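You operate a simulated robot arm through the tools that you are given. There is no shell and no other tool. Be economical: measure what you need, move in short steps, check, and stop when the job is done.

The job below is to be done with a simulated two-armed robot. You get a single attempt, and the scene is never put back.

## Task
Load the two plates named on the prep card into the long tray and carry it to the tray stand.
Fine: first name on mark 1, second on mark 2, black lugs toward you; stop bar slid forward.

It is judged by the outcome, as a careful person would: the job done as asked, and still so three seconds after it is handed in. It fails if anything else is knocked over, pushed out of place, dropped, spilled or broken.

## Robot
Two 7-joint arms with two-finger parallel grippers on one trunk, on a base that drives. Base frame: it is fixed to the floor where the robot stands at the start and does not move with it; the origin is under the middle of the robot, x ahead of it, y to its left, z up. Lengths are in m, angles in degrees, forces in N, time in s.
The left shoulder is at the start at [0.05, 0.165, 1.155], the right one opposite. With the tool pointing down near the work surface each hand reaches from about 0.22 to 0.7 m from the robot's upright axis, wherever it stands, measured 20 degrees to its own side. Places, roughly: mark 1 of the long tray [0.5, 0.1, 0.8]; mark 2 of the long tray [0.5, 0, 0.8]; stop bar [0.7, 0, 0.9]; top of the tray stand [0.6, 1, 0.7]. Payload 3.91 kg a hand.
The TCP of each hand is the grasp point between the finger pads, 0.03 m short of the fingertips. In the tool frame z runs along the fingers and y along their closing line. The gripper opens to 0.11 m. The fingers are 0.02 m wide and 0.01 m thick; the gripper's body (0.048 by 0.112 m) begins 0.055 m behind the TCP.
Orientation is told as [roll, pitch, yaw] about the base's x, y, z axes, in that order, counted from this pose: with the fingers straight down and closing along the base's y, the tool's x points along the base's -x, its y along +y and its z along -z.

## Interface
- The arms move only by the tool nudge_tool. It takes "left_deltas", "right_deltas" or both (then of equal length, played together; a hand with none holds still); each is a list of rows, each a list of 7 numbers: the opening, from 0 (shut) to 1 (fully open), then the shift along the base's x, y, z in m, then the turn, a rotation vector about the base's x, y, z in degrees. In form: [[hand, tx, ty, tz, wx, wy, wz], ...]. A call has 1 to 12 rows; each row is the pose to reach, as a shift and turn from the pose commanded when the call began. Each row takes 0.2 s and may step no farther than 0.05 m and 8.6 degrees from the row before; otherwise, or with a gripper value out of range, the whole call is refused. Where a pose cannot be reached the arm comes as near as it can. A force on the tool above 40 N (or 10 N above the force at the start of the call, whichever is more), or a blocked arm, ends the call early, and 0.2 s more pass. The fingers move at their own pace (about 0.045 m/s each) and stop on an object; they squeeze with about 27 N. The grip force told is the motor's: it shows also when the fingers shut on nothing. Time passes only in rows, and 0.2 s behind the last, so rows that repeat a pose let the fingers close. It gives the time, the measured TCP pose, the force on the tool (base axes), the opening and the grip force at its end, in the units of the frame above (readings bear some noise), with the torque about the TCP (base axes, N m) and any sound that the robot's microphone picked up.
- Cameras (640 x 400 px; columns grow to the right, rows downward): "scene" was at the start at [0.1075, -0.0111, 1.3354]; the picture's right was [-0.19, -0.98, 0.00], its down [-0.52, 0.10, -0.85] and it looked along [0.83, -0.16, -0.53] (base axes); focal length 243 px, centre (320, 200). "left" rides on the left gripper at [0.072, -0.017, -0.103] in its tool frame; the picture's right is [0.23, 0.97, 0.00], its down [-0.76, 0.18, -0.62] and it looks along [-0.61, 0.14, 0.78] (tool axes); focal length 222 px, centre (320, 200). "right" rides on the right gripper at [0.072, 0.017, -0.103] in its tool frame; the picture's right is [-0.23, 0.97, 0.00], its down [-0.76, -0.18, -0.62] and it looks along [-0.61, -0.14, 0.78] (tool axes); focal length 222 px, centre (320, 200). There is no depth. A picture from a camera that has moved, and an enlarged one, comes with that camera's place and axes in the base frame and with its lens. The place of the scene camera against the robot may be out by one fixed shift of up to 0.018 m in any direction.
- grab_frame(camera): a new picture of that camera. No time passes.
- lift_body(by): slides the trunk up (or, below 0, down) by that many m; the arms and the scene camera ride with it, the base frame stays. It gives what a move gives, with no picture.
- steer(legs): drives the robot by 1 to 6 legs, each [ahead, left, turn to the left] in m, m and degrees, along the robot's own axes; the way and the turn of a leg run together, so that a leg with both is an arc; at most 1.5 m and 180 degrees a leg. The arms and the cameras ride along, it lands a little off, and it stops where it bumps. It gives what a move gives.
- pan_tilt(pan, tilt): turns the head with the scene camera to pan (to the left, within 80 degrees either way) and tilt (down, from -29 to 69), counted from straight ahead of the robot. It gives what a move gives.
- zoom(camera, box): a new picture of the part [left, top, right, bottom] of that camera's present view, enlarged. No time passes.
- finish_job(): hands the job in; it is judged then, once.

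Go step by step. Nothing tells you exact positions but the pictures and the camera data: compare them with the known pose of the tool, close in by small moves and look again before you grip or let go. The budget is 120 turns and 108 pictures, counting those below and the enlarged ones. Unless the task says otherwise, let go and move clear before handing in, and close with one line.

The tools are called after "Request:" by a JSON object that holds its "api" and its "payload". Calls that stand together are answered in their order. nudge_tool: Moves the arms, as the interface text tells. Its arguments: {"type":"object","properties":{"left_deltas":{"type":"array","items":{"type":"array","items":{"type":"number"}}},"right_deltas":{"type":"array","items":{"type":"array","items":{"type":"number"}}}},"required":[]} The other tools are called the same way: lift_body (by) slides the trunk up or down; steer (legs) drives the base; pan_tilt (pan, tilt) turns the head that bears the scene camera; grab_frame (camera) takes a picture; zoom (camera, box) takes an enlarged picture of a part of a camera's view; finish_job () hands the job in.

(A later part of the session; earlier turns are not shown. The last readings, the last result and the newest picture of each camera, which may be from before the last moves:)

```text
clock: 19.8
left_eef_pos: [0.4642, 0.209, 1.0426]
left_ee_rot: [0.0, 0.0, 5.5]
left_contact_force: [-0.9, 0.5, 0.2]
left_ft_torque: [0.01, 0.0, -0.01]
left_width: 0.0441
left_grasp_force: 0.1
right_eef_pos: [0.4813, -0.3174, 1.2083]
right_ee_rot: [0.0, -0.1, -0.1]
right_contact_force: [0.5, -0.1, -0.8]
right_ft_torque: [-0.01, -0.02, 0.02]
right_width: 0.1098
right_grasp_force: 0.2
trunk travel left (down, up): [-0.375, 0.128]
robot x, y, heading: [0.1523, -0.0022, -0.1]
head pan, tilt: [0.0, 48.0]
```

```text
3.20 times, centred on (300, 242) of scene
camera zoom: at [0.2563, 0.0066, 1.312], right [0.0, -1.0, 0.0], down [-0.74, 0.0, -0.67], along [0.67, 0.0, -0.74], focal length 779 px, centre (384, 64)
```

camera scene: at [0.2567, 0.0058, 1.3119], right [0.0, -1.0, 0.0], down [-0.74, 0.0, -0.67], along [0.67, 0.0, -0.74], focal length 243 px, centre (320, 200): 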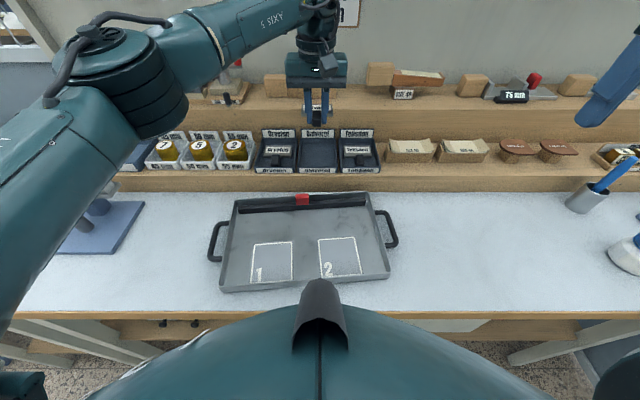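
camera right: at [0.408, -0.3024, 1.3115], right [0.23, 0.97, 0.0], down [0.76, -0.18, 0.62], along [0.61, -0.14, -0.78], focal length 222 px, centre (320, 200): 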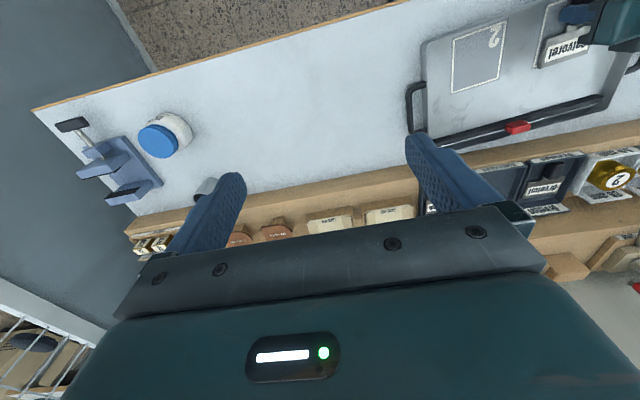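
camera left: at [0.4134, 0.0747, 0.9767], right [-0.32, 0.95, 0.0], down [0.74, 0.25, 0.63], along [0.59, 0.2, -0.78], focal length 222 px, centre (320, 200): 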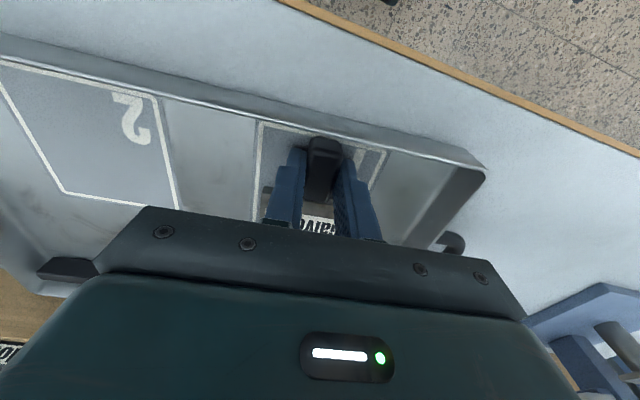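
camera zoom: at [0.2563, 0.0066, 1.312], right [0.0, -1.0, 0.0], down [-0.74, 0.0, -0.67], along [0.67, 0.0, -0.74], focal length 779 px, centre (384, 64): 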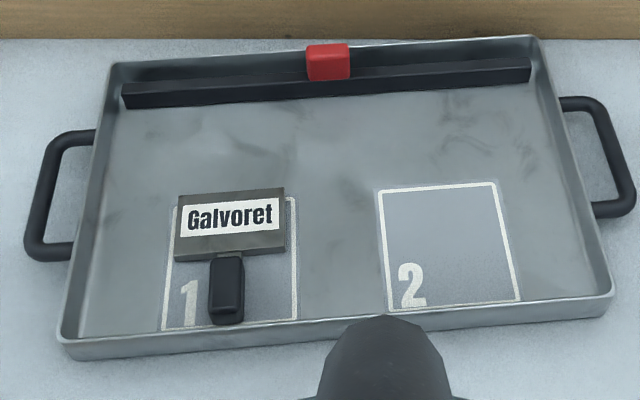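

Galvoret sits well on mark 1. Next, the right hand goes over the Tellsdon lug, estimated at (0.747, -0.100).

Request:
{"api": "nudge_tool", "payload": {"right_deltas": [[0.5, 0.034, 0.027, -0.01, 0, 0, 0], [0.5, 0.067, 0.054, -0.02, 0, 0, 0], [0.5, 0.1, 0.081, -0.03, 0, 0, 0], [0.5, 0.133, 0.109, -0.045, 0, 0, 0], [0.5, 0.166, 0.136, -0.06, 0, 0, 0], [0.5, 0.199, 0.163, -0.08, 0, 0, 0], [0.5, 0.232, 0.19, -0.1, 0, 0, 0], [0.5, 0.266, 0.218, -0.12, 0, 0, 0], [0.5, 0.266, 0.218, -0.16, 0, 0, 0], [0.5, 0.266, 0.218, -0.2, 0, 0, 0], [0.5, 0.266, 0.218, -0.24, 0, 0, 0]]}}

Request:
{"api": "zoom", "payload": {"camera": "right", "box": [200, 60, 440, 210]}}

```text
clock: 22.2
left_eef_pos: [0.4648, 0.2073, 1.0435]
left_ee_rot: [0.0, 0.0, 5.6]
left_contact_force: [0.1, -0.4, 0.4]
left_ft_torque: [0.02, -0.01, 0.03]
left_width: 0.044
left_grasp_force: 0.1
right_eef_pos: [0.7492, -0.1007, 0.9667]
right_ee_rot: [0.0, 0.0, -0.1]
right_contact_force: [0.6, -0.1, -0.9]
right_ft_torque: [0.01, 0.0, -0.05]
right_width: 0.0551
right_grasp_force: 0.1
trunk travel left (down, up): [-0.375, 0.128]
robot x, y, heading: [0.1587, 0.0053, 0.1]
head pan, tilt: [0.0, 48.0]
```

```text
2.67 times, centred on (320, 135) of right
camera zoom: at [0.6759, -0.0847, 1.0702], right [0.23, 0.97, 0.0], down [0.76, -0.18, 0.62], along [0.61, -0.14, -0.78], focal length 592 px, centre (320, 373)
```

zoom: 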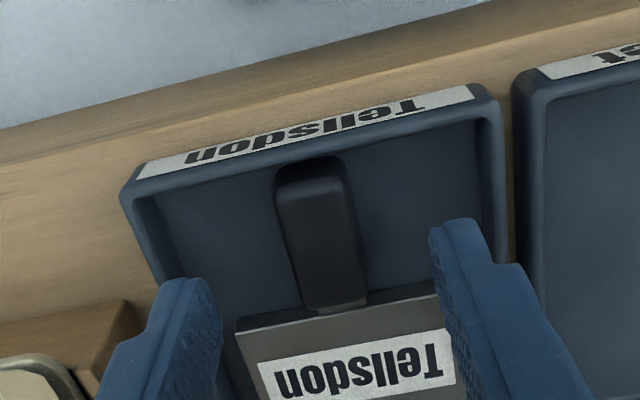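

The right hand is well aligned over the Tellsdon lug. I'm going down and closing.

Request:
{"api": "nudge_tool", "payload": {"right_deltas": [[0.5, -0.001, 0.001, -0.012, 0, 0, 0], [0.5, -0.001, 0.001, -0.024, 0, 0, 0], [0.5, -0.001, 0.001, -0.031, 0, 0, 0], [0.3, -0.001, 0.001, -0.0315, 0, 0, 0], [0, -0.001, 0.001, -0.0315, 0, 0, 0], [0, -0.001, 0.001, -0.0315, 0, 0, 0], [0, -0.001, 0.001, -0.0315, 0, 0, 0]]}}

Request:
{"api": "zoom", "payload": {"camera": "right", "box": [200, 60, 440, 210]}}

```text
clock: 23.8
left_eef_pos: [0.4646, 0.2076, 1.043]
left_ee_rot: [-0.1, 0.0, 5.6]
left_contact_force: [0.2, 0.0, -0.9]
left_ft_torque: [0.0, 0.01, 0.04]
left_width: 0.0439
left_grasp_force: 0.2
right_eef_pos: [0.7465, -0.0989, 0.9362]
right_ee_rot: [-0.1, 0.0, 0.0]
right_contact_force: [0.0, -0.5, 0.7]
right_ft_torque: [-0.02, 0.07, -0.02]
right_width: 0.0196
right_grasp_force: 26.9
trunk travel left (down, up): [-0.375, 0.128]
robot x, y, heading: [0.1582, 0.0003, -0.2]
head pan, tilt: [0.0, 48.0]
```

```text
2.67 times, centred on (320, 135) of right
camera zoom: at [0.6741, -0.0834, 1.0388], right [0.23, 0.97, 0.0], down [0.76, -0.18, 0.62], along [0.61, -0.14, -0.78], focal length 592 px, centre (320, 373)
```

zoom: 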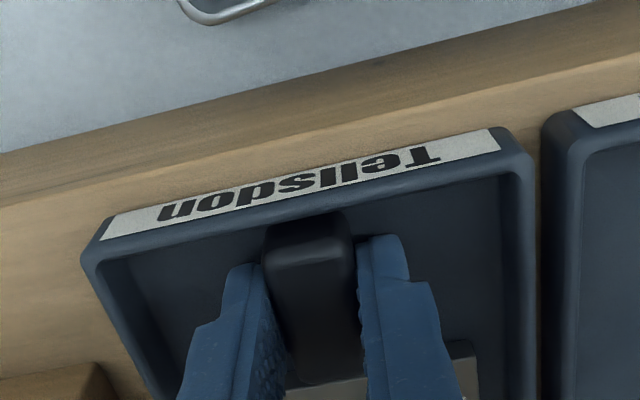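

Tellsdon is gripped. I'm lifting and carrying it over mark 2, with the TCP target near (0.495, -0.041) and yaw 5.5°.

Request:
{"api": "nudge_tool", "payload": {"right_deltas": [[0, 0, 0, 0.015, 0, 0, 0], [0, 0, 0, 0.05, 0, 0, 0], [0, 0, 0, 0.09, 0, 0, 0], [0, -0.01, 0, 0.12, 0, 0, 0], [0, -0.05, 0.01, 0.12, 0, 0, 1], [0, -0.09, 0.02, 0.12, 0, 0, 2], [0, -0.13, 0.03, 0.12, 0, 0, 3], [0, -0.17, 0.04, 0.105, 0, 0, 4], [0, -0.21, 0.05, 0.08, 0, 0, 5], [0, -0.24, 0.058, 0.05, 0, 0, 5.5], [0, -0.252, 0.058, 0.01, 0, 0, 5.5], [0, -0.252, 0.058, -0.03, 0, 0, 5.5]]}}

Request:
{"api": "zoom", "payload": {"camera": "right", "box": [190, 40, 450, 240]}}

Request:
{"api": "zoom", "payload": {"camera": "scene", "box": [200, 180, 400, 305]}}

```text
clock: 26.4
left_eef_pos: [0.4651, 0.2079, 1.0413]
left_ee_rot: [0.0, 0.0, 5.6]
left_contact_force: [0.5, 0.1, -0.1]
left_ft_torque: [-0.01, -0.01, 0.0]
left_width: 0.0441
left_grasp_force: 0.0
right_eef_pos: [0.4932, -0.0423, 0.9044]
right_ee_rot: [0.2, 0.0, 5.5]
right_contact_force: [-0.1, 0.0, -2.7]
right_ft_torque: [0.0, 0.13, 0.0]
right_width: 0.0192
right_grasp_force: 26.9
trunk travel left (down, up): [-0.375, 0.128]
robot x, y, heading: [0.1584, -0.0008, -0.1]
head pan, tilt: [0.0, 48.0]
```

```text
2.00 times, centred on (320, 140) of right
camera zoom: at [0.4202, -0.0338, 1.0086], right [0.13, 0.99, 0.0], down [0.78, -0.1, 0.62], along [0.62, -0.08, -0.78], focal length 444 px, centre (320, 320)
```

zoom: 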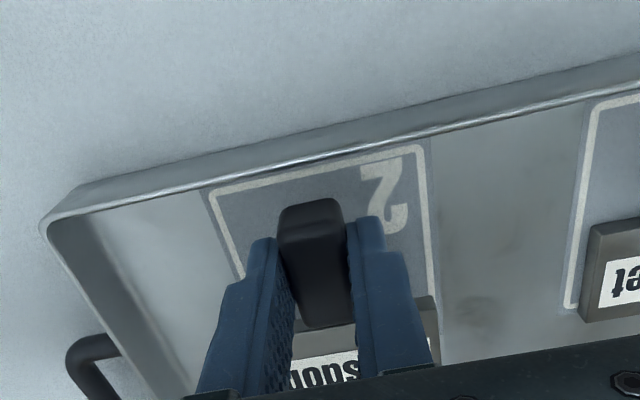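

```text
3.20 times, centred on (300, 242) of scene
camera zoom: at [0.257, 0.0059, 1.312], right [0.0, -1.0, 0.0], down [-0.74, 0.0, -0.67], along [0.67, 0.0, -0.74], focal length 779 px, centre (384, 64)
```

zoom: 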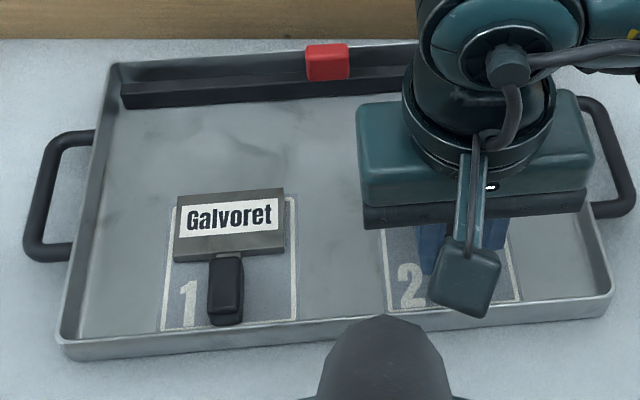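

Over mark 2 and aligned to about 3 mm. I'm making a small forward correction and lowering to contact.

Request:
{"api": "nudge_tool", "payload": {"right_deltas": [[0, 0.003, 0.0005, -0.01, 0, 0, 0], [0, 0.003, 0.0005, -0.02, 0, 0, 0], [0, 0.003, 0.0005, -0.027, 0, 0, 0], [0, 0.003, 0.0005, -0.029, 0, 0, 0], [0, 0.003, 0.0005, -0.031, 0, 0, 0]]}}

Request:
{"api": "zoom", "payload": {"camera": "right", "box": [190, 40, 450, 240]}}

```text
clock: 27.6
left_eef_pos: [0.4643, 0.2077, 1.0435]
left_ee_rot: [0.0, -0.1, 5.5]
left_contact_force: [0.1, 0.5, 0.3]
left_ft_torque: [-0.01, 0.0, 0.02]
left_width: 0.0439
left_grasp_force: 0.1
right_eef_pos: [0.4972, -0.0416, 0.8741]
right_ee_rot: [0.0, 0.0, 5.6]
right_contact_force: [0.1, 0.2, 0.4]
right_ft_torque: [-0.1, -0.06, -0.03]
right_width: 0.0199
right_grasp_force: 26.3
trunk travel left (down, up): [-0.375, 0.128]
robot x, y, heading: [0.1584, -0.0018, -0.0]
head pan, tilt: [0.0, 48.0]
```

```text
2.00 times, centred on (320, 140) of right
camera zoom: at [0.4238, -0.032, 0.9789], right [0.13, 0.99, 0.0], down [0.77, -0.1, 0.62], along [0.62, -0.08, -0.78], focal length 444 px, centre (320, 320)
```

zoom: 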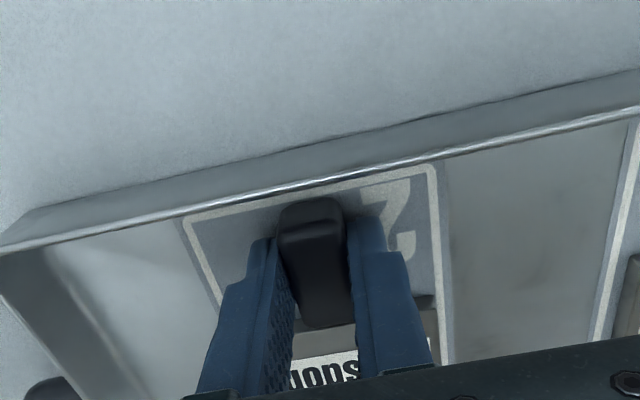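

Weight is off the hand, so it is just touching. I'm opening and rising clear.

Request:
{"api": "nudge_tool", "payload": {"right_deltas": [[0.4, 0, 0, 0.0, 0, 0, 0], [0.4, 0, 0, 0.0, 0, 0, 0], [0.4, 0, 0, 0.0, 0, 0, 0], [0.4, 0, 0, 0.02, 0, 0, 0], [0.4, 0, 0, 0.05, 0, 0, 0], [0.4, 0, 0, 0.09, 0, 0, 0], [0.4, 0, 0, 0.13, 0, 0, 0], [0.4, 0, -0.03, 0.16, 0, 0, 0], [0.4, 0, -0.07, 0.17, 0, 0, 0], [0.4, 0, -0.11, 0.17, 0, 0, 0], [0.4, 0, -0.15, 0.17, 0, 0, 0]]}}

Request:
{"api": "zoom", "payload": {"camera": "scene", "box": [200, 180, 400, 305]}}

Request:
{"api": "grab_frame", "payload": {"camera": "left"}}

```text
clock: 30.0
left_eef_pos: [0.4653, 0.2076, 1.0424]
left_ee_rot: [0.0, 0.1, 5.5]
left_contact_force: [0.0, 0.4, -0.4]
left_ft_torque: [-0.01, 0.01, 0.01]
left_width: 0.0442
left_grasp_force: 0.0
right_eef_pos: [0.4973, -0.1916, 1.0443]
right_ee_rot: [-0.1, 0.0, 5.7]
right_contact_force: [-0.1, 0.2, -0.6]
right_ft_torque: [-0.02, -0.02, -0.04]
right_width: 0.0442
right_grasp_force: 0.0
trunk travel left (down, up): [-0.375, 0.128]
robot x, y, heading: [0.1599, -0.0005, 0.0]
head pan, tilt: [0.0, 48.0]
```

```text
3.20 times, centred on (300, 242) of scene
camera zoom: at [0.2565, 0.0053, 1.312], right [0.0, -1.0, 0.0], down [-0.74, 0.0, -0.67], along [0.67, 0.0, -0.74], focal length 779 px, centre (384, 64)
```

zoom: 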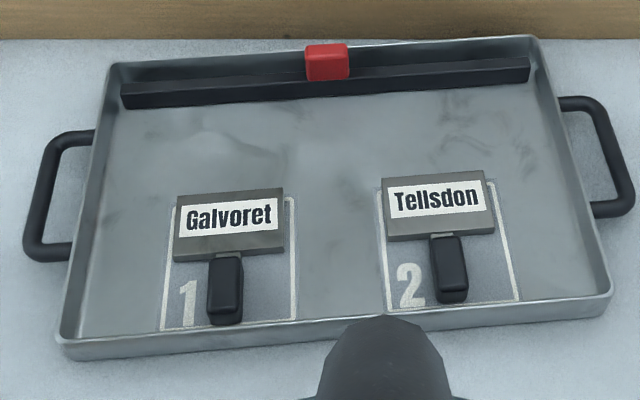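

```text
63 pictures are left
camera left: at [0.3935, 0.1842, 1.1455], right [-0.32, 0.95, 0.0], down [0.74, 0.25, 0.62], along [0.59, 0.2, -0.78], focal length 222 px, centre (320, 200)
```

left: 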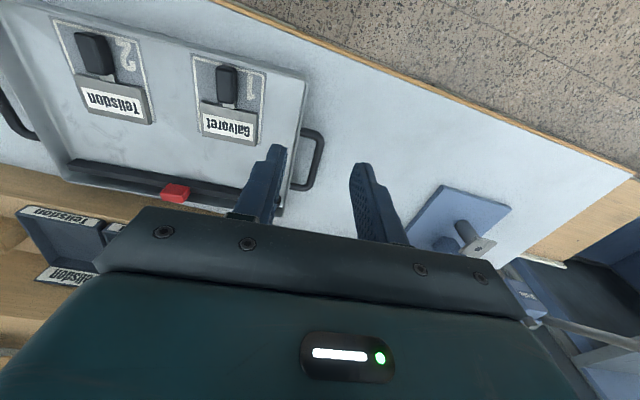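

Both plates are on their marks with lugs toward me. Next is the stop bar: I'll bring the left hand above its red knob for a close look.

Request:
{"api": "nudge_tool", "payload": {"left_deltas": [[0.4, 0.03, -0.03, 0, 0, 0, 0], [0.4, 0.06, -0.06, 0, 0, 0, 0], [0.4, 0.09, -0.09, 0, 0, 0, 0], [0.4, 0.12, -0.12, 0, 0, 0, 0], [0.4, 0.15, -0.15, 0, 0, 0, 0], [0.4, 0.18, -0.16, 0, 0, 0, 0], [0.4, 0.185, -0.163, -0.04, 0, 0, 0]]}}

Request:
{"api": "grab_frame", "payload": {"camera": "left"}}

Request:
{"api": "zoom", "payload": {"camera": "scene", "box": [220, 180, 380, 280]}}

```text
clock: 31.6
left_eef_pos: [0.65, 0.0465, 1.0025]
left_ee_rot: [0.0, 0.0, 5.5]
left_contact_force: [-0.3, 0.7, 0.1]
left_ft_torque: [-0.01, -0.01, 0.0]
left_width: 0.0437
left_grasp_force: 0.0
right_eef_pos: [0.4977, -0.1899, 1.0439]
right_ee_rot: [0.0, 0.0, 5.5]
right_contact_force: [-0.2, 0.6, 0.3]
right_ft_torque: [-0.02, -0.02, 0.03]
right_width: 0.0439
right_grasp_force: 0.0
trunk travel left (down, up): [-0.375, 0.128]
robot x, y, heading: [0.1589, -0.0013, -0.0]
head pan, tilt: [0.0, 48.0]
```

```text
62 pictures are left
camera left: at [0.5785, 0.0225, 1.1061], right [-0.32, 0.95, 0.0], down [0.74, 0.25, 0.62], along [0.59, 0.2, -0.78], focal length 222 px, centre (320, 200)
```

left: 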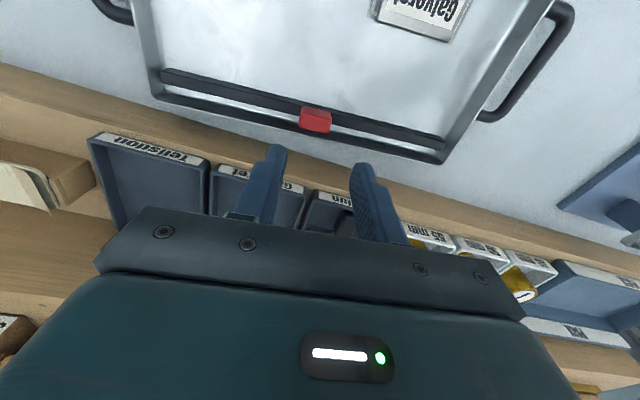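

```text
4.00 times, centred on (300, 230) of scene
camera zoom: at [0.257, 0.0061, 1.3119], right [0.0, -1.0, 0.0], down [-0.74, 0.0, -0.67], along [0.67, 0.0, -0.74], focal length 974 px, centre (400, 80)
```

zoom: 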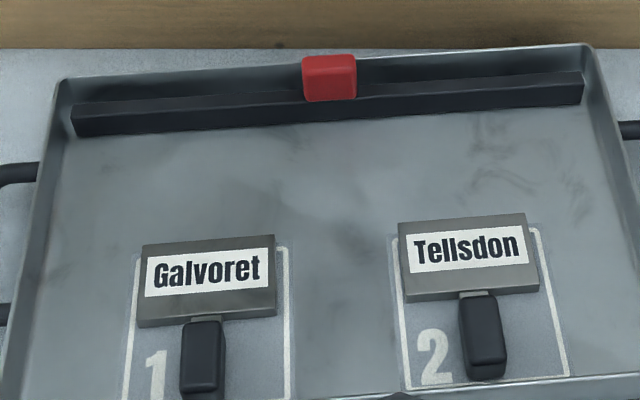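

The knob is near (0.646, 0.041) with its top around z≈0.90. I'll enlarge it to check its shape before gripping.

Request:
{"api": "zoom", "payload": {"camera": "left", "box": [250, 70, 390, 158]}}

Request:
{"api": "zoom", "payload": {"camera": "scene", "box": [270, 180, 334, 220]}}

Request:
{"api": "zoom", "payload": {"camera": "right", "box": [320, 0, 640, 200]}}

```text
4.55 times, centred on (320, 114) of left
camera zoom: at [0.5785, 0.0225, 1.1061], right [-0.32, 0.95, 0.0], down [0.74, 0.25, 0.62], along [0.59, 0.2, -0.78], focal length 1010 px, centre (320, 591)
```

zoom: 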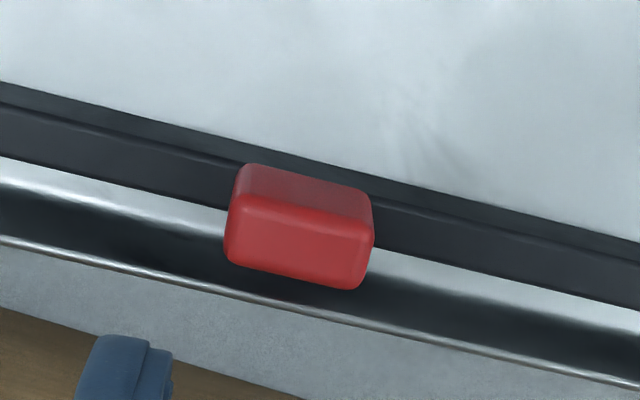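

```text
10.00 times, centred on (302, 200) of scene
camera zoom: at [0.257, 0.0061, 1.3119], right [0.0, -1.0, 0.0], down [-0.74, 0.0, -0.67], along [0.67, 0.0, -0.74], focal length 2434 px, centre (500, 200)
```

zoom: 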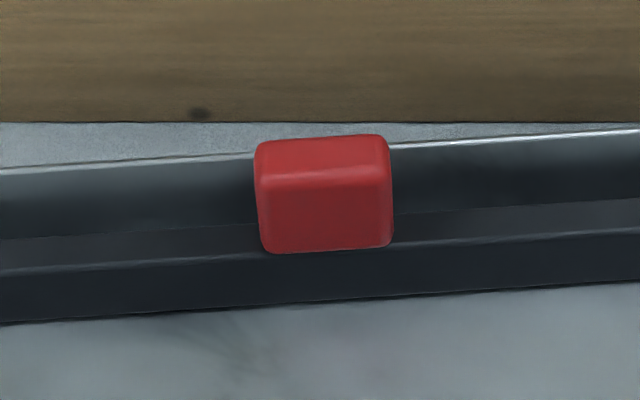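

```text
2.00 times, centred on (480, 100) of right
camera zoom: at [0.4243, -0.1812, 1.1476], right [0.13, 0.99, 0.0], down [0.78, -0.1, 0.62], along [0.62, -0.08, -0.78], focal length 444 px, centre (0, 400)
```

zoom: 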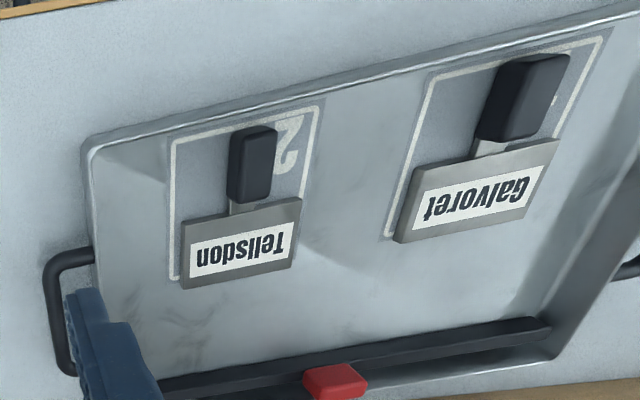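

I'm going down over the knob with fingers either side (tips about z 0.88, above the bar) and closing.

Request:
{"api": "nudge_tool", "payload": {"left_deltas": [[0.5, 0.002, -0.002, -0.03, 0, 0, 0], [0.5, 0.002, -0.002, -0.06, 0, 0, 0], [0.5, 0.002, -0.002, -0.08, 0, 0, 0], [0.5, 0.002, -0.002, -0.0925, 0, 0, 0]]}}

Request:
{"api": "zoom", "payload": {"camera": "left", "box": [200, 60, 440, 210]}}

Request:
{"api": "zoom", "payload": {"camera": "scene", "box": [254, 170, 350, 230]}}

```text
clock: 32.6
left_eef_pos: [0.6528, 0.0421, 0.9078]
left_ee_rot: [0.0, -0.1, 5.5]
left_contact_force: [-0.5, 0.0, -1.3]
left_ft_torque: [-0.02, -0.02, 0.01]
left_width: 0.0549
left_grasp_force: 0.2
right_eef_pos: [0.4971, -0.1904, 1.0436]
right_ee_rot: [0.0, 0.0, 5.5]
right_contact_force: [-0.7, 0.1, -0.8]
right_ft_torque: [-0.01, 0.03, 0.0]
right_width: 0.044
right_grasp_force: 0.0
trunk travel left (down, up): [-0.375, 0.128]
robot x, y, heading: [0.1568, -0.0017, 0.1]
head pan, tilt: [0.0, 48.0]
```

```text
2.67 times, centred on (320, 135) of left
camera zoom: at [0.5814, 0.0197, 1.0114], right [-0.32, 0.95, 0.0], down [0.74, 0.25, 0.62], along [0.59, 0.2, -0.78], focal length 592 px, centre (320, 373)
```

zoom: 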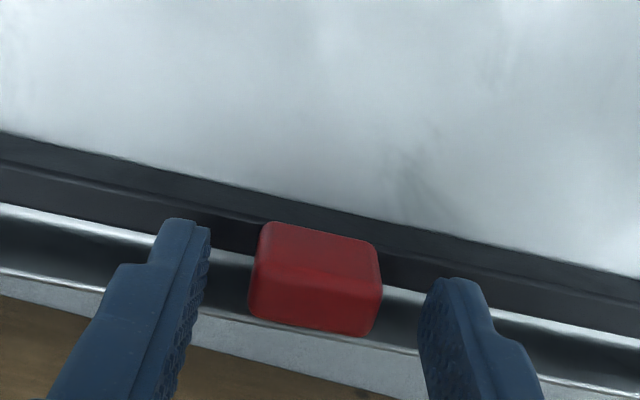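

```text
6.67 times, centred on (302, 200) of scene
camera zoom: at [0.2568, 0.006, 1.312], right [0.0, -1.0, 0.0], down [-0.74, 0.0, -0.67], along [0.67, 0.0, -0.74], focal length 1622 px, centre (440, 200)
```

zoom: 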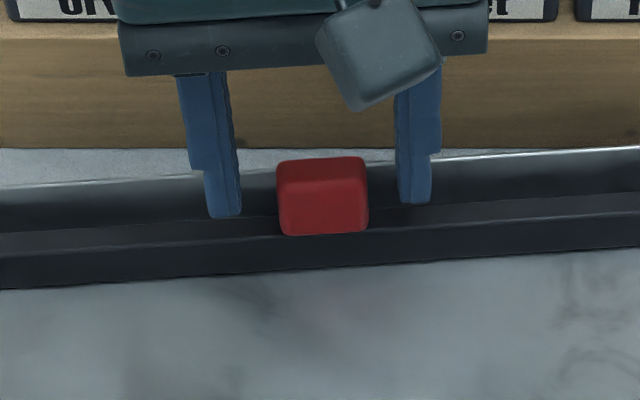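

The knob is between the fingers. I'm closing and pulling about 7.5 cm along the tray's axis toward me, short of the plates.

Request:
{"api": "nudge_tool", "payload": {"left_deltas": [[0.2, 0, 0, 0, 0, 0, 0], [0, 0, 0, 0, 0, 0, 0], [0, 0, 0, 0, 0, 0, 0], [0, -0.01, -0.001, 0, 0, 0, 0], [0, -0.02, -0.0019, 0, 0, 0, 0], [0, -0.03, -0.0029, 0, 0, 0, 0], [0, -0.04, -0.0038, 0, 0, 0, 0], [0, -0.05, -0.0048, 0, 0, 0, 0], [0, -0.06, -0.0058, 0, 0, 0, 0], [0, -0.07, -0.0067, 0, 0, 0, 0], [0, -0.075, -0.0072, 0, 0, 0, 0]]}}

Request:
{"api": "zoom", "payload": {"camera": "scene", "box": [200, 180, 400, 305]}}

Request:
{"api": "grab_frame", "payload": {"camera": "left"}}

```text
clock: 35.0
left_eef_pos: [0.5778, 0.0343, 0.9101]
left_ee_rot: [-0.1, 0.0, 5.6]
left_contact_force: [0.7, -0.3, -0.9]
left_ft_torque: [-0.03, -0.25, -0.09]
left_width: 0.0312
left_grasp_force: 26.4
right_eef_pos: [0.4978, -0.1906, 1.0438]
right_ee_rot: [0.0, 0.1, 5.5]
right_contact_force: [-0.5, 0.4, -1.1]
right_ft_torque: [-0.02, -0.01, -0.01]
right_width: 0.0438
right_grasp_force: 0.0
trunk travel left (down, up): [-0.375, 0.128]
robot x, y, heading: [0.1573, -0.0035, 0.0]
head pan, tilt: [0.0, 48.0]
```

```text
3.20 times, centred on (300, 242) of scene
camera zoom: at [0.2572, 0.006, 1.3119], right [0.0, -1.0, 0.0], down [-0.74, 0.0, -0.67], along [0.67, 0.0, -0.74], focal length 779 px, centre (384, 64)
```

zoom: 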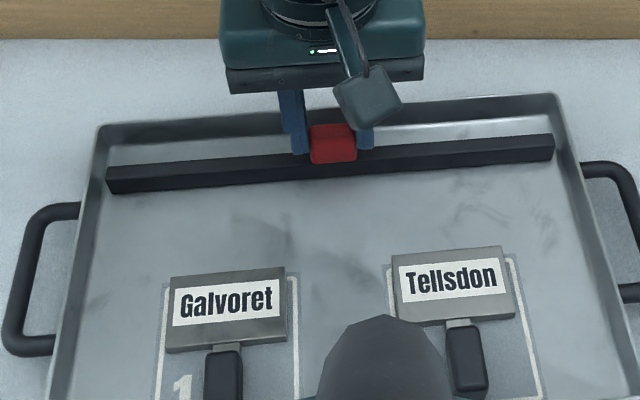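

```text
54 pictures are left
camera left: at [0.5066, 0.0115, 1.0129], right [-0.32, 0.95, 0.0], down [0.74, 0.25, 0.62], along [0.59, 0.2, -0.78], focal length 222 px, centre (320, 200)
```

left: 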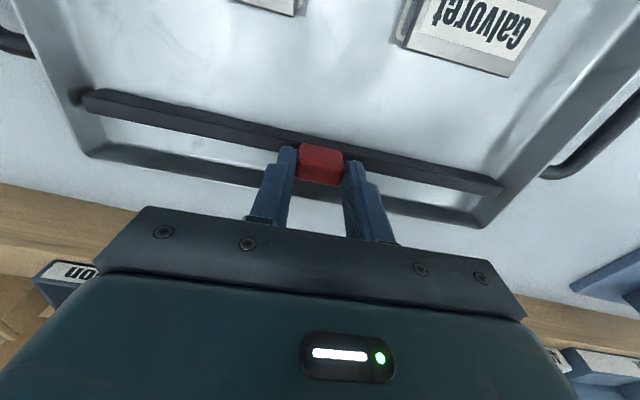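

The tray slid toward me with the bar: about 6 cm of tray motion and only about 1.6 cm of bar motion. The tray has to be braced, so I'll release the knob, back the robot up a little, and use the right hand as a stop against the tray's front wall.

Request:
{"api": "nudge_tool", "payload": {"left_deltas": [[0.5, 0, 0, 0, 0, 0, 0], [0.5, 0, 0, 0, 0, 0, 0], [0.5, 0, 0, 0.0, 0, 0, 0], [0.5, 0, 0, 0.03, 0, 0, 0], [0.5, 0, 0, 0.07, 0, 0, 0], [0.5, 0, 0, 0.11, 0, 0, 0]]}}

Request:
{"api": "steer", "payload": {"legs": [[-0.13, 0, 0]]}}

Request:
{"api": "grab_frame", "payload": {"camera": "scene"}}

```text
clock: 36.4
left_eef_pos: [0.5781, 0.0337, 1.0208]
left_ee_rot: [0.0, -0.1, 5.5]
left_contact_force: [0.2, 0.2, 0.0]
left_ft_torque: [0.01, 0.03, -0.02]
left_width: 0.0547
left_grasp_force: 0.2
right_eef_pos: [0.4978, -0.19, 1.0445]
right_ee_rot: [0.0, 0.0, 5.5]
right_contact_force: [0.2, 0.2, -0.3]
right_ft_torque: [0.0, 0.01, -0.02]
right_width: 0.0438
right_grasp_force: 0.2
trunk travel left (down, up): [-0.375, 0.128]
robot x, y, heading: [0.1597, -0.0014, -0.1]
head pan, tilt: [0.0, 48.0]
```

```text
clock: 37.7
left_eef_pos: [0.4469, 0.0332, 1.0209]
left_ee_rot: [0.1, 0.0, 5.4]
left_contact_force: [-0.9, 0.7, -0.4]
left_ft_torque: [-0.02, -0.02, -0.02]
left_width: 0.0551
left_grasp_force: 0.0
right_eef_pos: [0.3685, -0.1908, 1.0446]
right_ee_rot: [-0.1, -0.1, 5.4]
right_contact_force: [-0.4, -0.1, 0.3]
right_ft_torque: [-0.02, -0.04, 0.01]
right_width: 0.0441
right_grasp_force: 0.1
trunk travel left (down, up): [-0.375, 0.128]
robot x, y, heading: [0.0312, 0.0008, -0.0]
head pan, tilt: [0.0, 48.0]
```

```text
53 pictures are left
camera scene: at [0.1273, 0.0058, 1.3121], right [0.0, -1.0, 0.0], down [-0.74, 0.0, -0.67], along [0.67, 0.0, -0.74], focal length 243 px, centre (320, 200)
```

scene: 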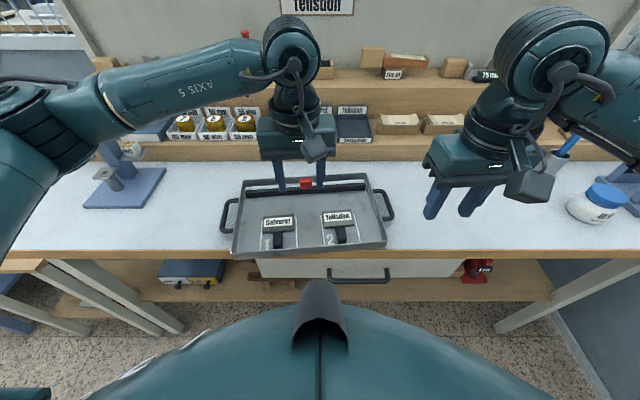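

Request:
{"api": "zoom", "payload": {"camera": "scene", "box": [210, 165, 410, 290]}}

Request:
{"api": "zoom", "payload": {"camera": "left", "box": [160, 0, 480, 200]}}

```text
3.20 times, centred on (310, 228) of scene
camera zoom: at [0.1273, 0.0058, 1.3121], right [0.0, -1.0, 0.0], down [-0.74, 0.0, -0.67], along [0.67, 0.0, -0.74], focal length 779 px, centre (352, 112)
```

zoom: 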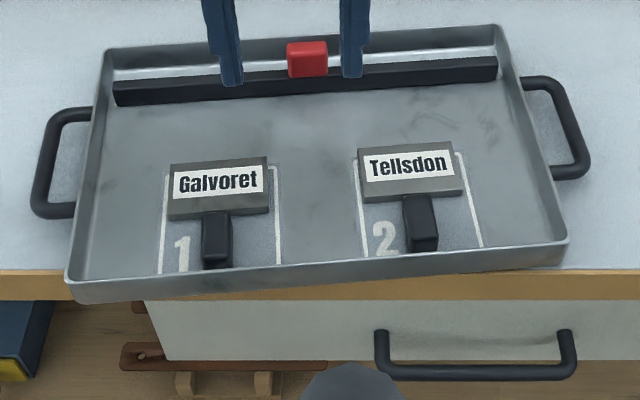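

```text
2.00 times, centred on (320, 100) of left
camera zoom: at [0.3776, 0.0101, 1.1245], right [-0.32, 0.95, 0.0], down [0.74, 0.25, 0.62], along [0.59, 0.2, -0.78], focal length 444 px, centre (320, 400)
```

zoom: 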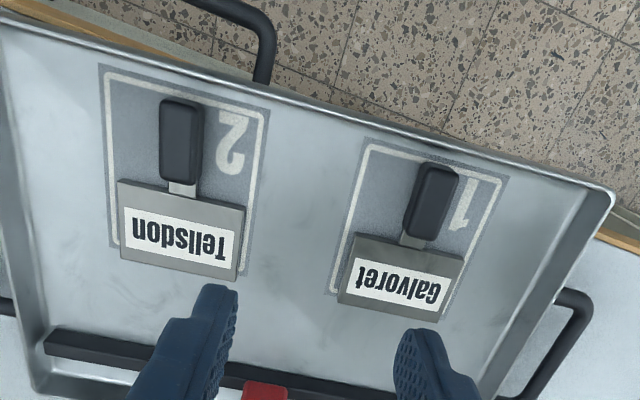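

The plates have stayed on their marks; the tray just overhangs the bench edge slightly. I'll take hold of the knob again with the left hand and bring the closed right fingers in front of the tray's front wall.

Request:
{"api": "nudge_tool", "payload": {"left_deltas": [[0.5, 0.04, 0, 0, 0, 0, 0], [0.5, 0.08, 0, 0, 0, 0, 0], [0.5, 0.12, 0, 0, 0, 0, 0], [0.5, 0.131, 0, -0.03, 0, 0, 0], [0.5, 0.131, 0, -0.07, 0, 0, 0], [0.5, 0.131, 0, -0.09, 0, 0, 0]], "right_deltas": [[0, 0, 0, 0, 0, 0, 0], [0, 0, 0, 0, 0, 0, 0], [0, 0, 0, 0, 0, 0, 0], [0, 0, 0, 0, 0, 0, 0], [0, 0, 0.0, 0, 0, 0, 0], [0, 0, 0.0, 0, 0, 0, 0]]}}

Request:
{"api": "zoom", "payload": {"camera": "left", "box": [200, 60, 440, 210]}}

```text
clock: 39.1
left_eef_pos: [0.5807, 0.0345, 0.9311]
left_ee_rot: [0.1, 0.0, 5.4]
left_contact_force: [0.3, -0.2, -0.1]
left_ft_torque: [0.02, 0.0, -0.03]
left_width: 0.0552
left_grasp_force: 0.1
right_eef_pos: [0.368, -0.1912, 1.0433]
right_ee_rot: [-0.1, 0.1, 5.3]
right_contact_force: [0.7, -0.7, -0.7]
right_ft_torque: [-0.02, 0.02, 0.0]
right_width: 0.0002
right_grasp_force: 26.7
trunk travel left (down, up): [-0.375, 0.128]
robot x, y, heading: [0.0262, -0.0001, -0.1]
head pan, tilt: [0.0, 48.0]
```

```text
2.67 times, centred on (320, 135) of left
camera zoom: at [0.5098, 0.0117, 1.0337], right [-0.32, 0.95, 0.0], down [0.74, 0.25, 0.62], along [0.59, 0.2, -0.78], focal length 592 px, centre (320, 373)
```

zoom: 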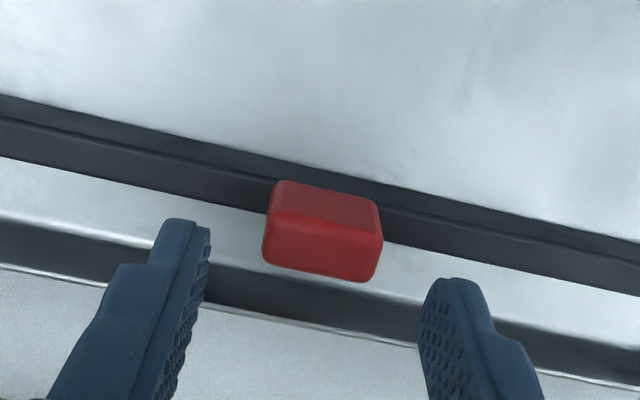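

The knob is centred and 4 mm nearer. I'm gripping it while the right hand moves to just in front of the tray front wall.

Request:
{"api": "nudge_tool", "payload": {"left_deltas": [[0.5, -0.004, 0, -0.01, 0, 0, 0], [0.5, -0.004, 0, -0.022, 0, 0, 0], [0, -0.004, 0, -0.022, 0, 0, 0], [0, -0.004, 0, -0.022, 0, 0, 0], [0, -0.004, 0, -0.022, 0, 0, 0], [0, -0.004, 0, -0.022, 0, 0, 0], [0, -0.004, 0, -0.022, 0, 0, 0], [0, -0.004, 0, -0.022, 0, 0, 0], [0, -0.004, 0, -0.022, 0, 0, 0], [0, -0.004, 0, -0.022, 0, 0, 0]], "right_deltas": [[0, 0, 0.04, 0, 0, 0, 0], [0, 0, 0.08, 0, 0, 0, 0], [0, 0, 0.12, 0, 0, 0, 0], [0, 0, 0.16, 0, 0, 0, 0], [0, -0.002, 0.171, -0.03, 0, 0, 0], [0, -0.002, 0.171, -0.06, 0, 0, 0], [0, -0.002, 0.171, -0.09, 0, 0, 0], [0, -0.002, 0.171, -0.12, 0, 0, 0], [0, -0.002, 0.171, -0.15, 0, 0, 0], [0, -0.002, 0.171, -0.168, 0, 0, 0]]}}

Request:
{"api": "grab_frame", "payload": {"camera": "scene"}}

Request:
{"api": "grab_frame", "payload": {"camera": "right"}}

```text
clock: 41.3
left_eef_pos: [0.5775, 0.0349, 0.908]
left_ee_rot: [0.0, 0.0, 5.5]
left_contact_force: [0.9, 1.2, 0.9]
left_ft_torque: [0.05, 0.01, -0.04]
left_width: 0.0311
left_grasp_force: 26.5
right_eef_pos: [0.3677, -0.0201, 0.8743]
right_ee_rot: [0.0, 0.1, 5.4]
right_contact_force: [-0.4, -0.1, -0.2]
right_ft_torque: [-0.03, -0.02, 0.0]
right_width: 0.0
right_grasp_force: 27.2
trunk travel left (down, up): [-0.375, 0.128]
robot x, y, heading: [0.0298, -0.0001, -0.1]
head pan, tilt: [0.0, 48.0]
```

```text
49 pictures are left
camera scene: at [0.1284, 0.0059, 1.3119], right [0.0, -1.0, 0.0], down [-0.74, 0.0, -0.67], along [0.67, 0.0, -0.74], focal length 243 px, centre (320, 200)
```

scene: 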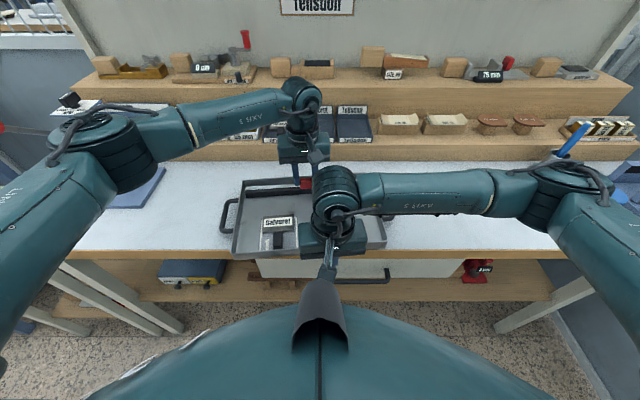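

```text
48 pictures are left
camera right: at [0.2934, -0.0111, 0.9781], right [0.13, 0.99, 0.0], down [0.77, -0.11, 0.62], along [0.62, -0.08, -0.78], focal length 222 px, centre (320, 200)
```

right: 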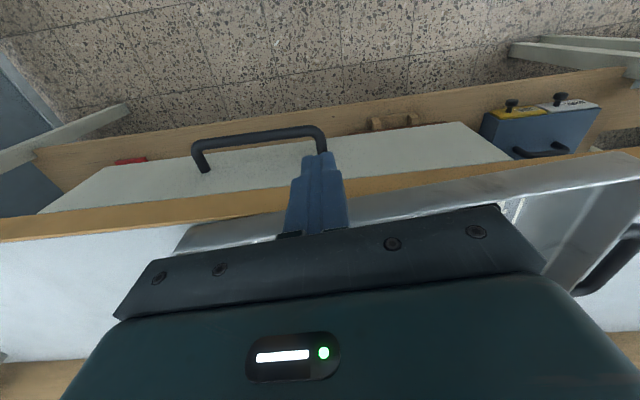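

Both are in position. I'll push the tray slowly away with the right fingers while the left hand holds the bar still.

Request:
{"api": "nudge_tool", "payload": {"right_deltas": [[0, 0.008, 0.0008, 0, 0, 0, 0], [0, 0.016, 0.0015, 0, 0, 0, 0], [0, 0.022, 0.0021, 0, 0, 0, 0], [0, 0.028, 0.0027, 0, 0, 0, 0], [0, 0.034, 0.0033, 0, 0, 0, 0], [0, 0.04, 0.0038, 0, 0, 0, 0], [0, 0.046, 0.0044, 0, 0, 0, 0]]}}

Request:
{"api": "zoom", "payload": {"camera": "scene", "box": [210, 165, 410, 290]}}

```text
clock: 42.9
left_eef_pos: [0.5762, 0.0343, 0.9087]
left_ee_rot: [0.0, 0.0, 5.5]
left_contact_force: [0.6, 0.3, -0.4]
left_ft_torque: [-0.05, -0.09, 0.08]
left_width: 0.0314
left_grasp_force: 27.1
right_eef_pos: [0.4133, -0.0162, 0.8761]
right_ee_rot: [0.0, 0.0, 5.4]
right_contact_force: [-2.2, 0.5, 1.1]
right_ft_torque: [-0.06, 0.02, -0.04]
right_width: 0.0
right_grasp_force: 27.6
trunk travel left (down, up): [-0.375, 0.128]
robot x, y, heading: [0.0304, -0.0003, -0.0]
head pan, tilt: [0.0, 48.0]
```

```text
3.20 times, centred on (310, 228) of scene
camera zoom: at [0.1283, 0.0058, 1.3119], right [0.0, -1.0, 0.0], down [-0.74, 0.0, -0.67], along [0.67, 0.0, -0.74], focal length 779 px, centre (352, 112)
```

zoom: 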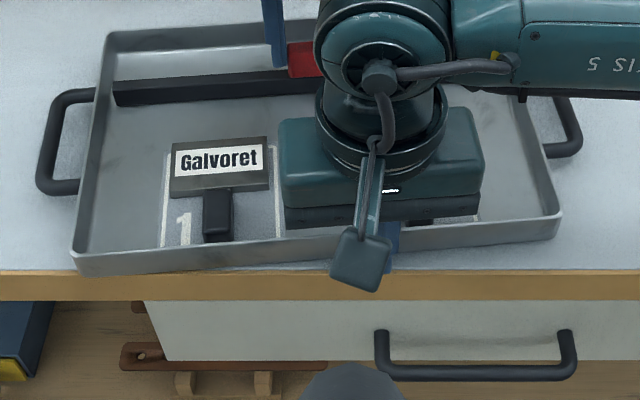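

That works: low force, and the bar now slides in the tray with about 5 cm left to the plates. Continuing 4 cm.

Request:
{"api": "nudge_tool", "payload": {"right_deltas": [[0, 0.006, 0.0006, 0, 0, 0, 0], [0, 0.012, 0.0012, 0, 0, 0, 0], [0, 0.018, 0.0017, 0, 0, 0, 0], [0, 0.024, 0.0023, 0, 0, 0, 0], [0, 0.03, 0.0029, 0, 0, 0, 0], [0, 0.036, 0.0035, 0, 0, 0, 0], [0, 0.04, 0.0038, 0, 0, 0, 0]]}}

Request:
{"api": "zoom", "payload": {"camera": "scene", "box": [210, 165, 410, 290]}}

Request:
{"api": "grab_frame", "payload": {"camera": "left"}}

```text
clock: 44.5
left_eef_pos: [0.5795, 0.0359, 0.9095]
left_ee_rot: [0.0, -0.4, 5.7]
left_contact_force: [18.6, 4.7, -1.3]
left_ft_torque: [0.07, -0.5, 0.15]
left_width: 0.0314
left_grasp_force: 27.0
right_eef_pos: [0.4501, -0.0108, 0.8762]
right_ee_rot: [0.0, 0.3, 5.7]
right_contact_force: [-19.7, -3.8, 5.0]
right_ft_torque: [-0.01, 0.02, 0.0]
right_width: 0.0
right_grasp_force: 27.3
trunk travel left (down, up): [-0.375, 0.128]
robot x, y, heading: [0.0293, 0.0031, 0.0]
head pan, tilt: [0.0, 48.0]
```

```text
3.20 times, centred on (310, 228) of scene
camera zoom: at [0.1281, 0.0059, 1.312], right [0.0, -1.0, 0.0], down [-0.74, 0.0, -0.67], along [0.67, 0.0, -0.74], focal length 779 px, centre (352, 112)
```

zoom: 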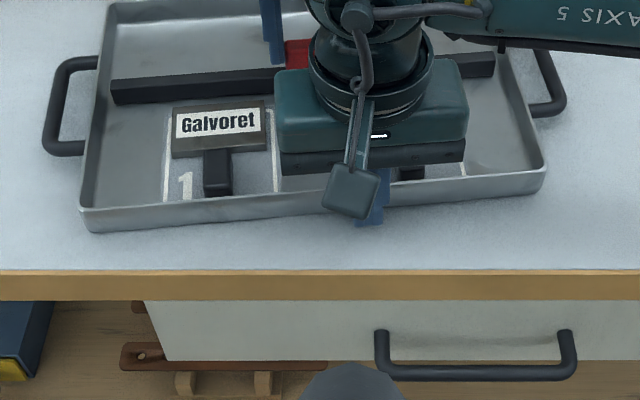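

```text
45 pictures are left
camera left: at [0.5075, 0.0127, 1.0119], right [-0.32, 0.95, 0.0], down [0.74, 0.25, 0.63], along [0.59, 0.2, -0.78], focal length 222 px, centre (320, 200)
```

left: 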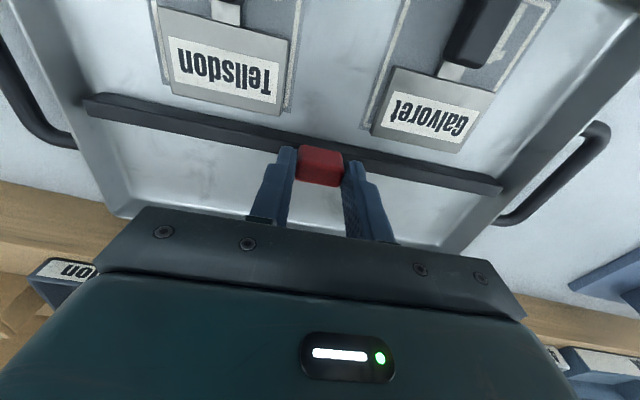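

The opposing forces rose to about 19 N, so the bar has reached its forward end stop just behind the plates. I'll relax the push, release the knob, raise both hands and check.

Request:
{"api": "nudge_tool", "payload": {"left_deltas": [[0, 0, 0, 0, 0, 0, 0], [0.5, 0, 0, 0, 0, 0, 0], [0.5, 0, 0, 0, 0, 0, 0], [0.5, 0, 0, 0, 0, 0, 0], [0.5, 0, 0, 0.03, 0, 0, 0], [0.5, 0, 0, 0.07, 0, 0, 0], [0.5, 0, 0.03, 0.1, 0, 0, 0], [0.5, 0, 0.07, 0.11, 0, 0, 0], [0.5, 0, 0.11, 0.11, 0, 0, 0]], "right_deltas": [[0, -0.005, 0, 0, 0, 0, 0], [0, -0.02, 0, 0, 0, 0, 0], [0, -0.04, 0, 0, 0, 0, 0], [0, -0.05, 0, 0.02, 0, 0, 0], [0, -0.05, 0, 0.06, 0, 0, 0], [0, -0.05, -0.03, 0.1, 0, 0, 0], [0, -0.05, -0.07, 0.12, 0, 0, 0], [0, -0.05, -0.11, 0.13, 0, 0, 0], [0, -0.05, -0.15, 0.14, 0, 0, 0]]}}

Request:
{"api": "zoom", "payload": {"camera": "scene", "box": [210, 145, 410, 270]}}

Request:
{"api": "grab_frame", "payload": {"camera": "left"}}

```text
clock: 46.5
left_eef_pos: [0.5765, 0.1438, 1.0205]
left_ee_rot: [0.1, -0.1, 5.4]
left_contact_force: [-0.3, -0.2, 0.2]
left_ft_torque: [0.04, -0.03, 0.01]
left_width: 0.0548
left_grasp_force: 0.0
right_eef_pos: [0.4037, -0.1626, 1.0164]
right_ee_rot: [0.1, 0.0, 5.5]
right_contact_force: [0.3, -1.3, -0.7]
right_ft_torque: [-0.01, 0.01, 0.02]
right_width: 0.0001
right_grasp_force: 27.0
trunk travel left (down, up): [-0.375, 0.128]
robot x, y, heading: [0.0306, -0.0006, -0.2]
head pan, tilt: [0.0, 48.0]
```

```text
3.20 times, centred on (310, 208) of scene
camera zoom: at [0.1278, 0.0059, 1.312], right [0.0, -1.0, 0.0], down [-0.74, 0.0, -0.67], along [0.67, 0.0, -0.74], focal length 779 px, centre (352, 176)
```

zoom: 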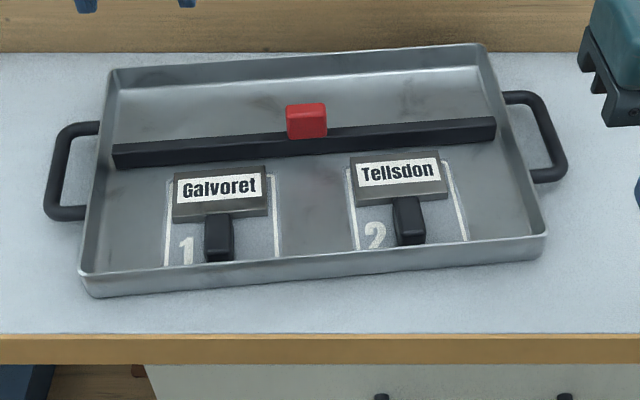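

```text
43 pictures are left
camera left: at [0.5057, 0.1211, 1.1234], right [-0.32, 0.95, 0.0], down [0.74, 0.25, 0.62], along [0.59, 0.2, -0.78], focal length 222 px, centre (320, 200)
```

left: 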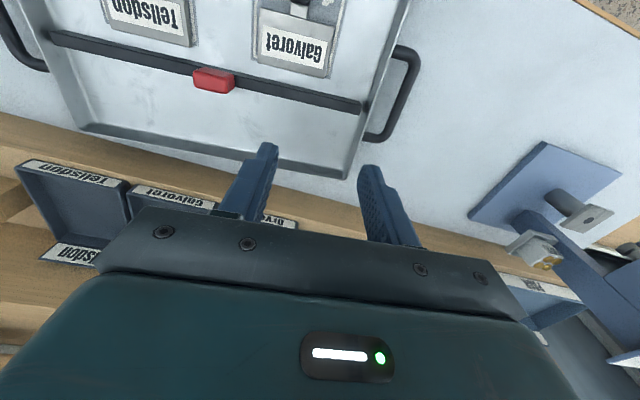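

The bar is forward and the plates are on their marks. Now I'll find the tray stand on the left before lifting.

Request:
{"api": "pan_tilt", "payload": {"pan": 62, "tilt": 30}}

Request:
{"api": "grab_frame", "payload": {"camera": "scene"}}

```text
clock: 47.8
left_eef_pos: [0.5763, 0.1431, 1.019]
left_ee_rot: [0.0, 0.0, 5.5]
left_contact_force: [0.6, -0.5, 0.4]
left_ft_torque: [0.03, 0.0, 0.04]
left_width: 0.0552
left_grasp_force: 0.0
right_eef_pos: [0.4049, -0.1619, 1.0171]
right_ee_rot: [0.0, 0.1, 5.4]
right_contact_force: [0.6, -0.5, -0.8]
right_ft_torque: [0.02, 0.0, 0.02]
right_width: 0.0
right_grasp_force: 27.0
trunk travel left (down, up): [-0.375, 0.128]
robot x, y, heading: [0.0305, 0.0013, 0.1]
head pan, tilt: [62.0, 30.0]
```

```text
42 pictures are left
camera scene: at [0.092, 0.0857, 1.3387], right [0.88, -0.47, 0.0], down [-0.24, -0.44, -0.87], along [0.41, 0.76, -0.5], focal length 243 px, centre (320, 200)
```

scene: 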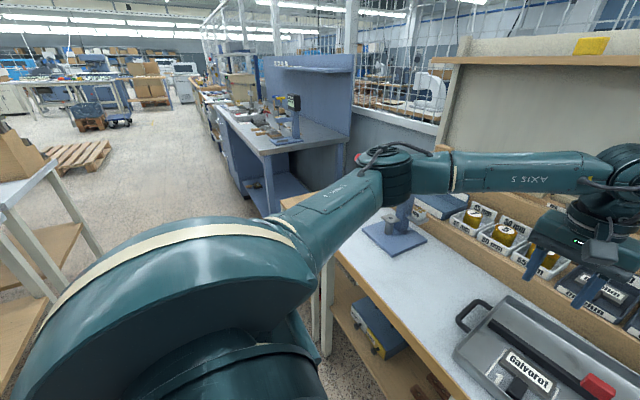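

The left arm still hides the stand. I'll swing the left hand out that way to look with its camera.

Request:
{"api": "nudge_tool", "payload": {"left_deltas": [[0.5, -0.02, 0.03, 0.03, 0, 0, 0], [0.5, -0.04, 0.06, 0.06, 0, 0, 0], [0.5, -0.06, 0.09, 0.09, 0, 0, 0], [0.5, -0.08, 0.13, 0.11, 0, 0, 0], [0.5, -0.09, 0.17, 0.13, 0, 0, 0], [0.5, -0.1, 0.21, 0.15, 0, 0, 0], [0.5, -0.11, 0.25, 0.16, 0, 0, 0], [0.5, -0.12, 0.29, 0.16, 0, 0, 0], [0.5, -0.13, 0.33, 0.16, 0, 0, 0], [0.5, -0.14, 0.37, 0.16, 0, 0, 0], [0.5, -0.15, 0.41, 0.16, 0, 0, 0]]}}

Request:
{"api": "grab_frame", "payload": {"camera": "left"}}

Request:
{"api": "grab_frame", "payload": {"camera": "scene"}}

```text
clock: 50.2
left_eef_pos: [0.4183, 0.5325, 1.1752]
left_ee_rot: [0.1, -0.1, 5.6]
left_contact_force: [-0.3, 0.4, -0.1]
left_ft_torque: [-0.03, -0.01, -0.03]
left_width: 0.0547
left_grasp_force: 0.1
left hand out of reach, approached as far as the arm can: row 11
right_eef_pos: [0.4036, -0.1611, 1.0172]
right_ee_rot: [-0.1, 0.1, 5.4]
right_contact_force: [-0.2, 0.8, 0.2]
right_ft_torque: [0.01, 0.01, -0.01]
right_width: 0.0
right_grasp_force: 27.2
trunk travel left (down, up): [-0.375, 0.128]
robot x, y, heading: [0.0273, 0.001, -0.1]
head pan, tilt: [62.0, 30.0]
```

```text
41 pictures are left
camera left: at [0.3479, 0.5097, 1.2774], right [-0.32, 0.95, 0.0], down [0.74, 0.25, 0.62], along [0.59, 0.2, -0.78], focal length 222 px, centre (320, 200)
```

left: 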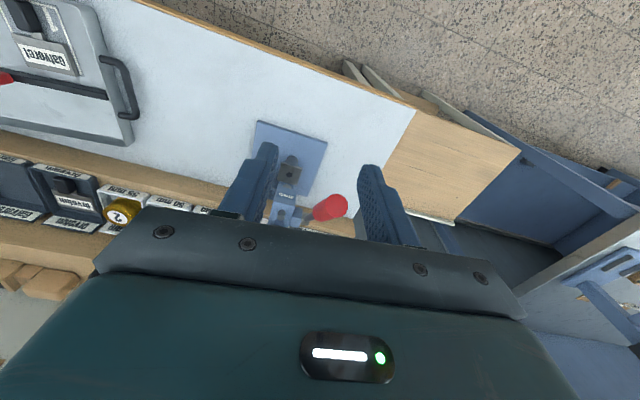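

```text
40 pictures are left
camera scene: at [0.0915, 0.0858, 1.3388], right [0.88, -0.47, 0.0], down [-0.23, -0.44, -0.87], along [0.41, 0.76, -0.5], focal length 243 px, centre (320, 200)
```

scene: 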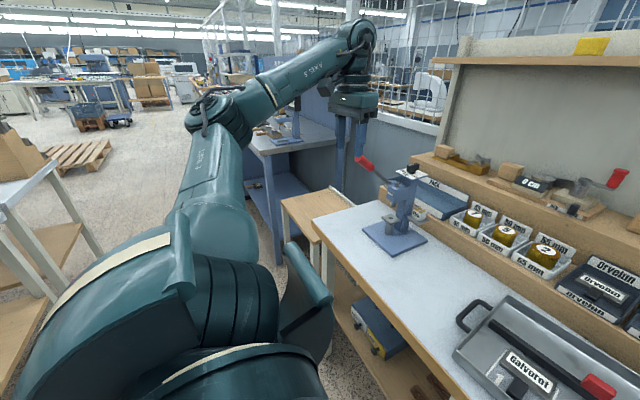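

The stand is a low wooden-topped table just beyond the bench's left end. I'll enlarge both views to measure it.

Request:
{"api": "zoom", "payload": {"camera": "left", "box": [340, 70, 580, 240]}}

Request:
{"api": "zoom", "payload": {"camera": "scene", "box": [240, 160, 400, 260]}}

```text
2.35 times, centred on (460, 155) of left
camera zoom: at [0.3479, 0.5097, 1.2774], right [-0.32, 0.95, 0.0], down [0.74, 0.25, 0.62], along [0.59, 0.2, -0.78], focal length 523 px, centre (-9, 306)
```

zoom: 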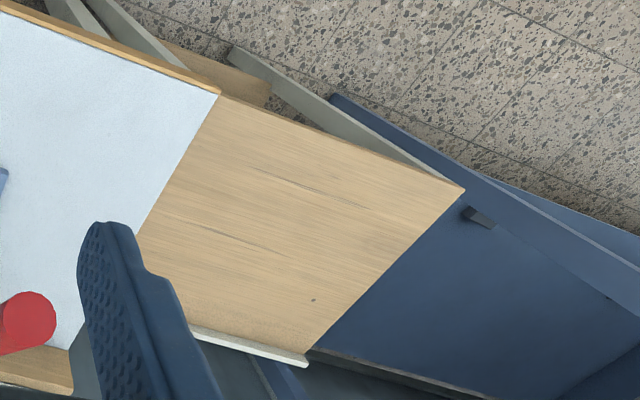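

```text
4.00 times, centred on (320, 210) of scene
camera zoom: at [0.0915, 0.0858, 1.3388], right [0.88, -0.47, 0.0], down [-0.23, -0.44, -0.87], along [0.41, 0.76, -0.5], focal length 974 px, centre (320, 160)
```

zoom: 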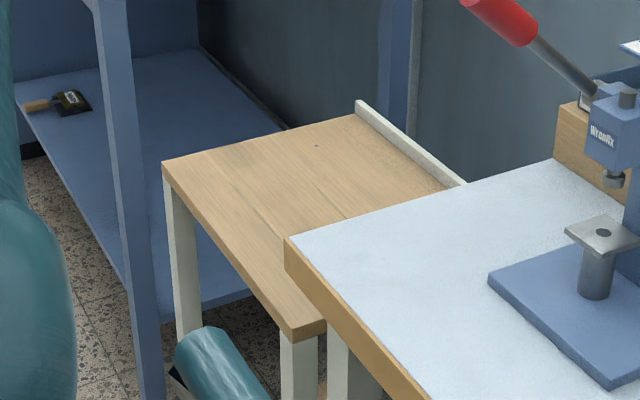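

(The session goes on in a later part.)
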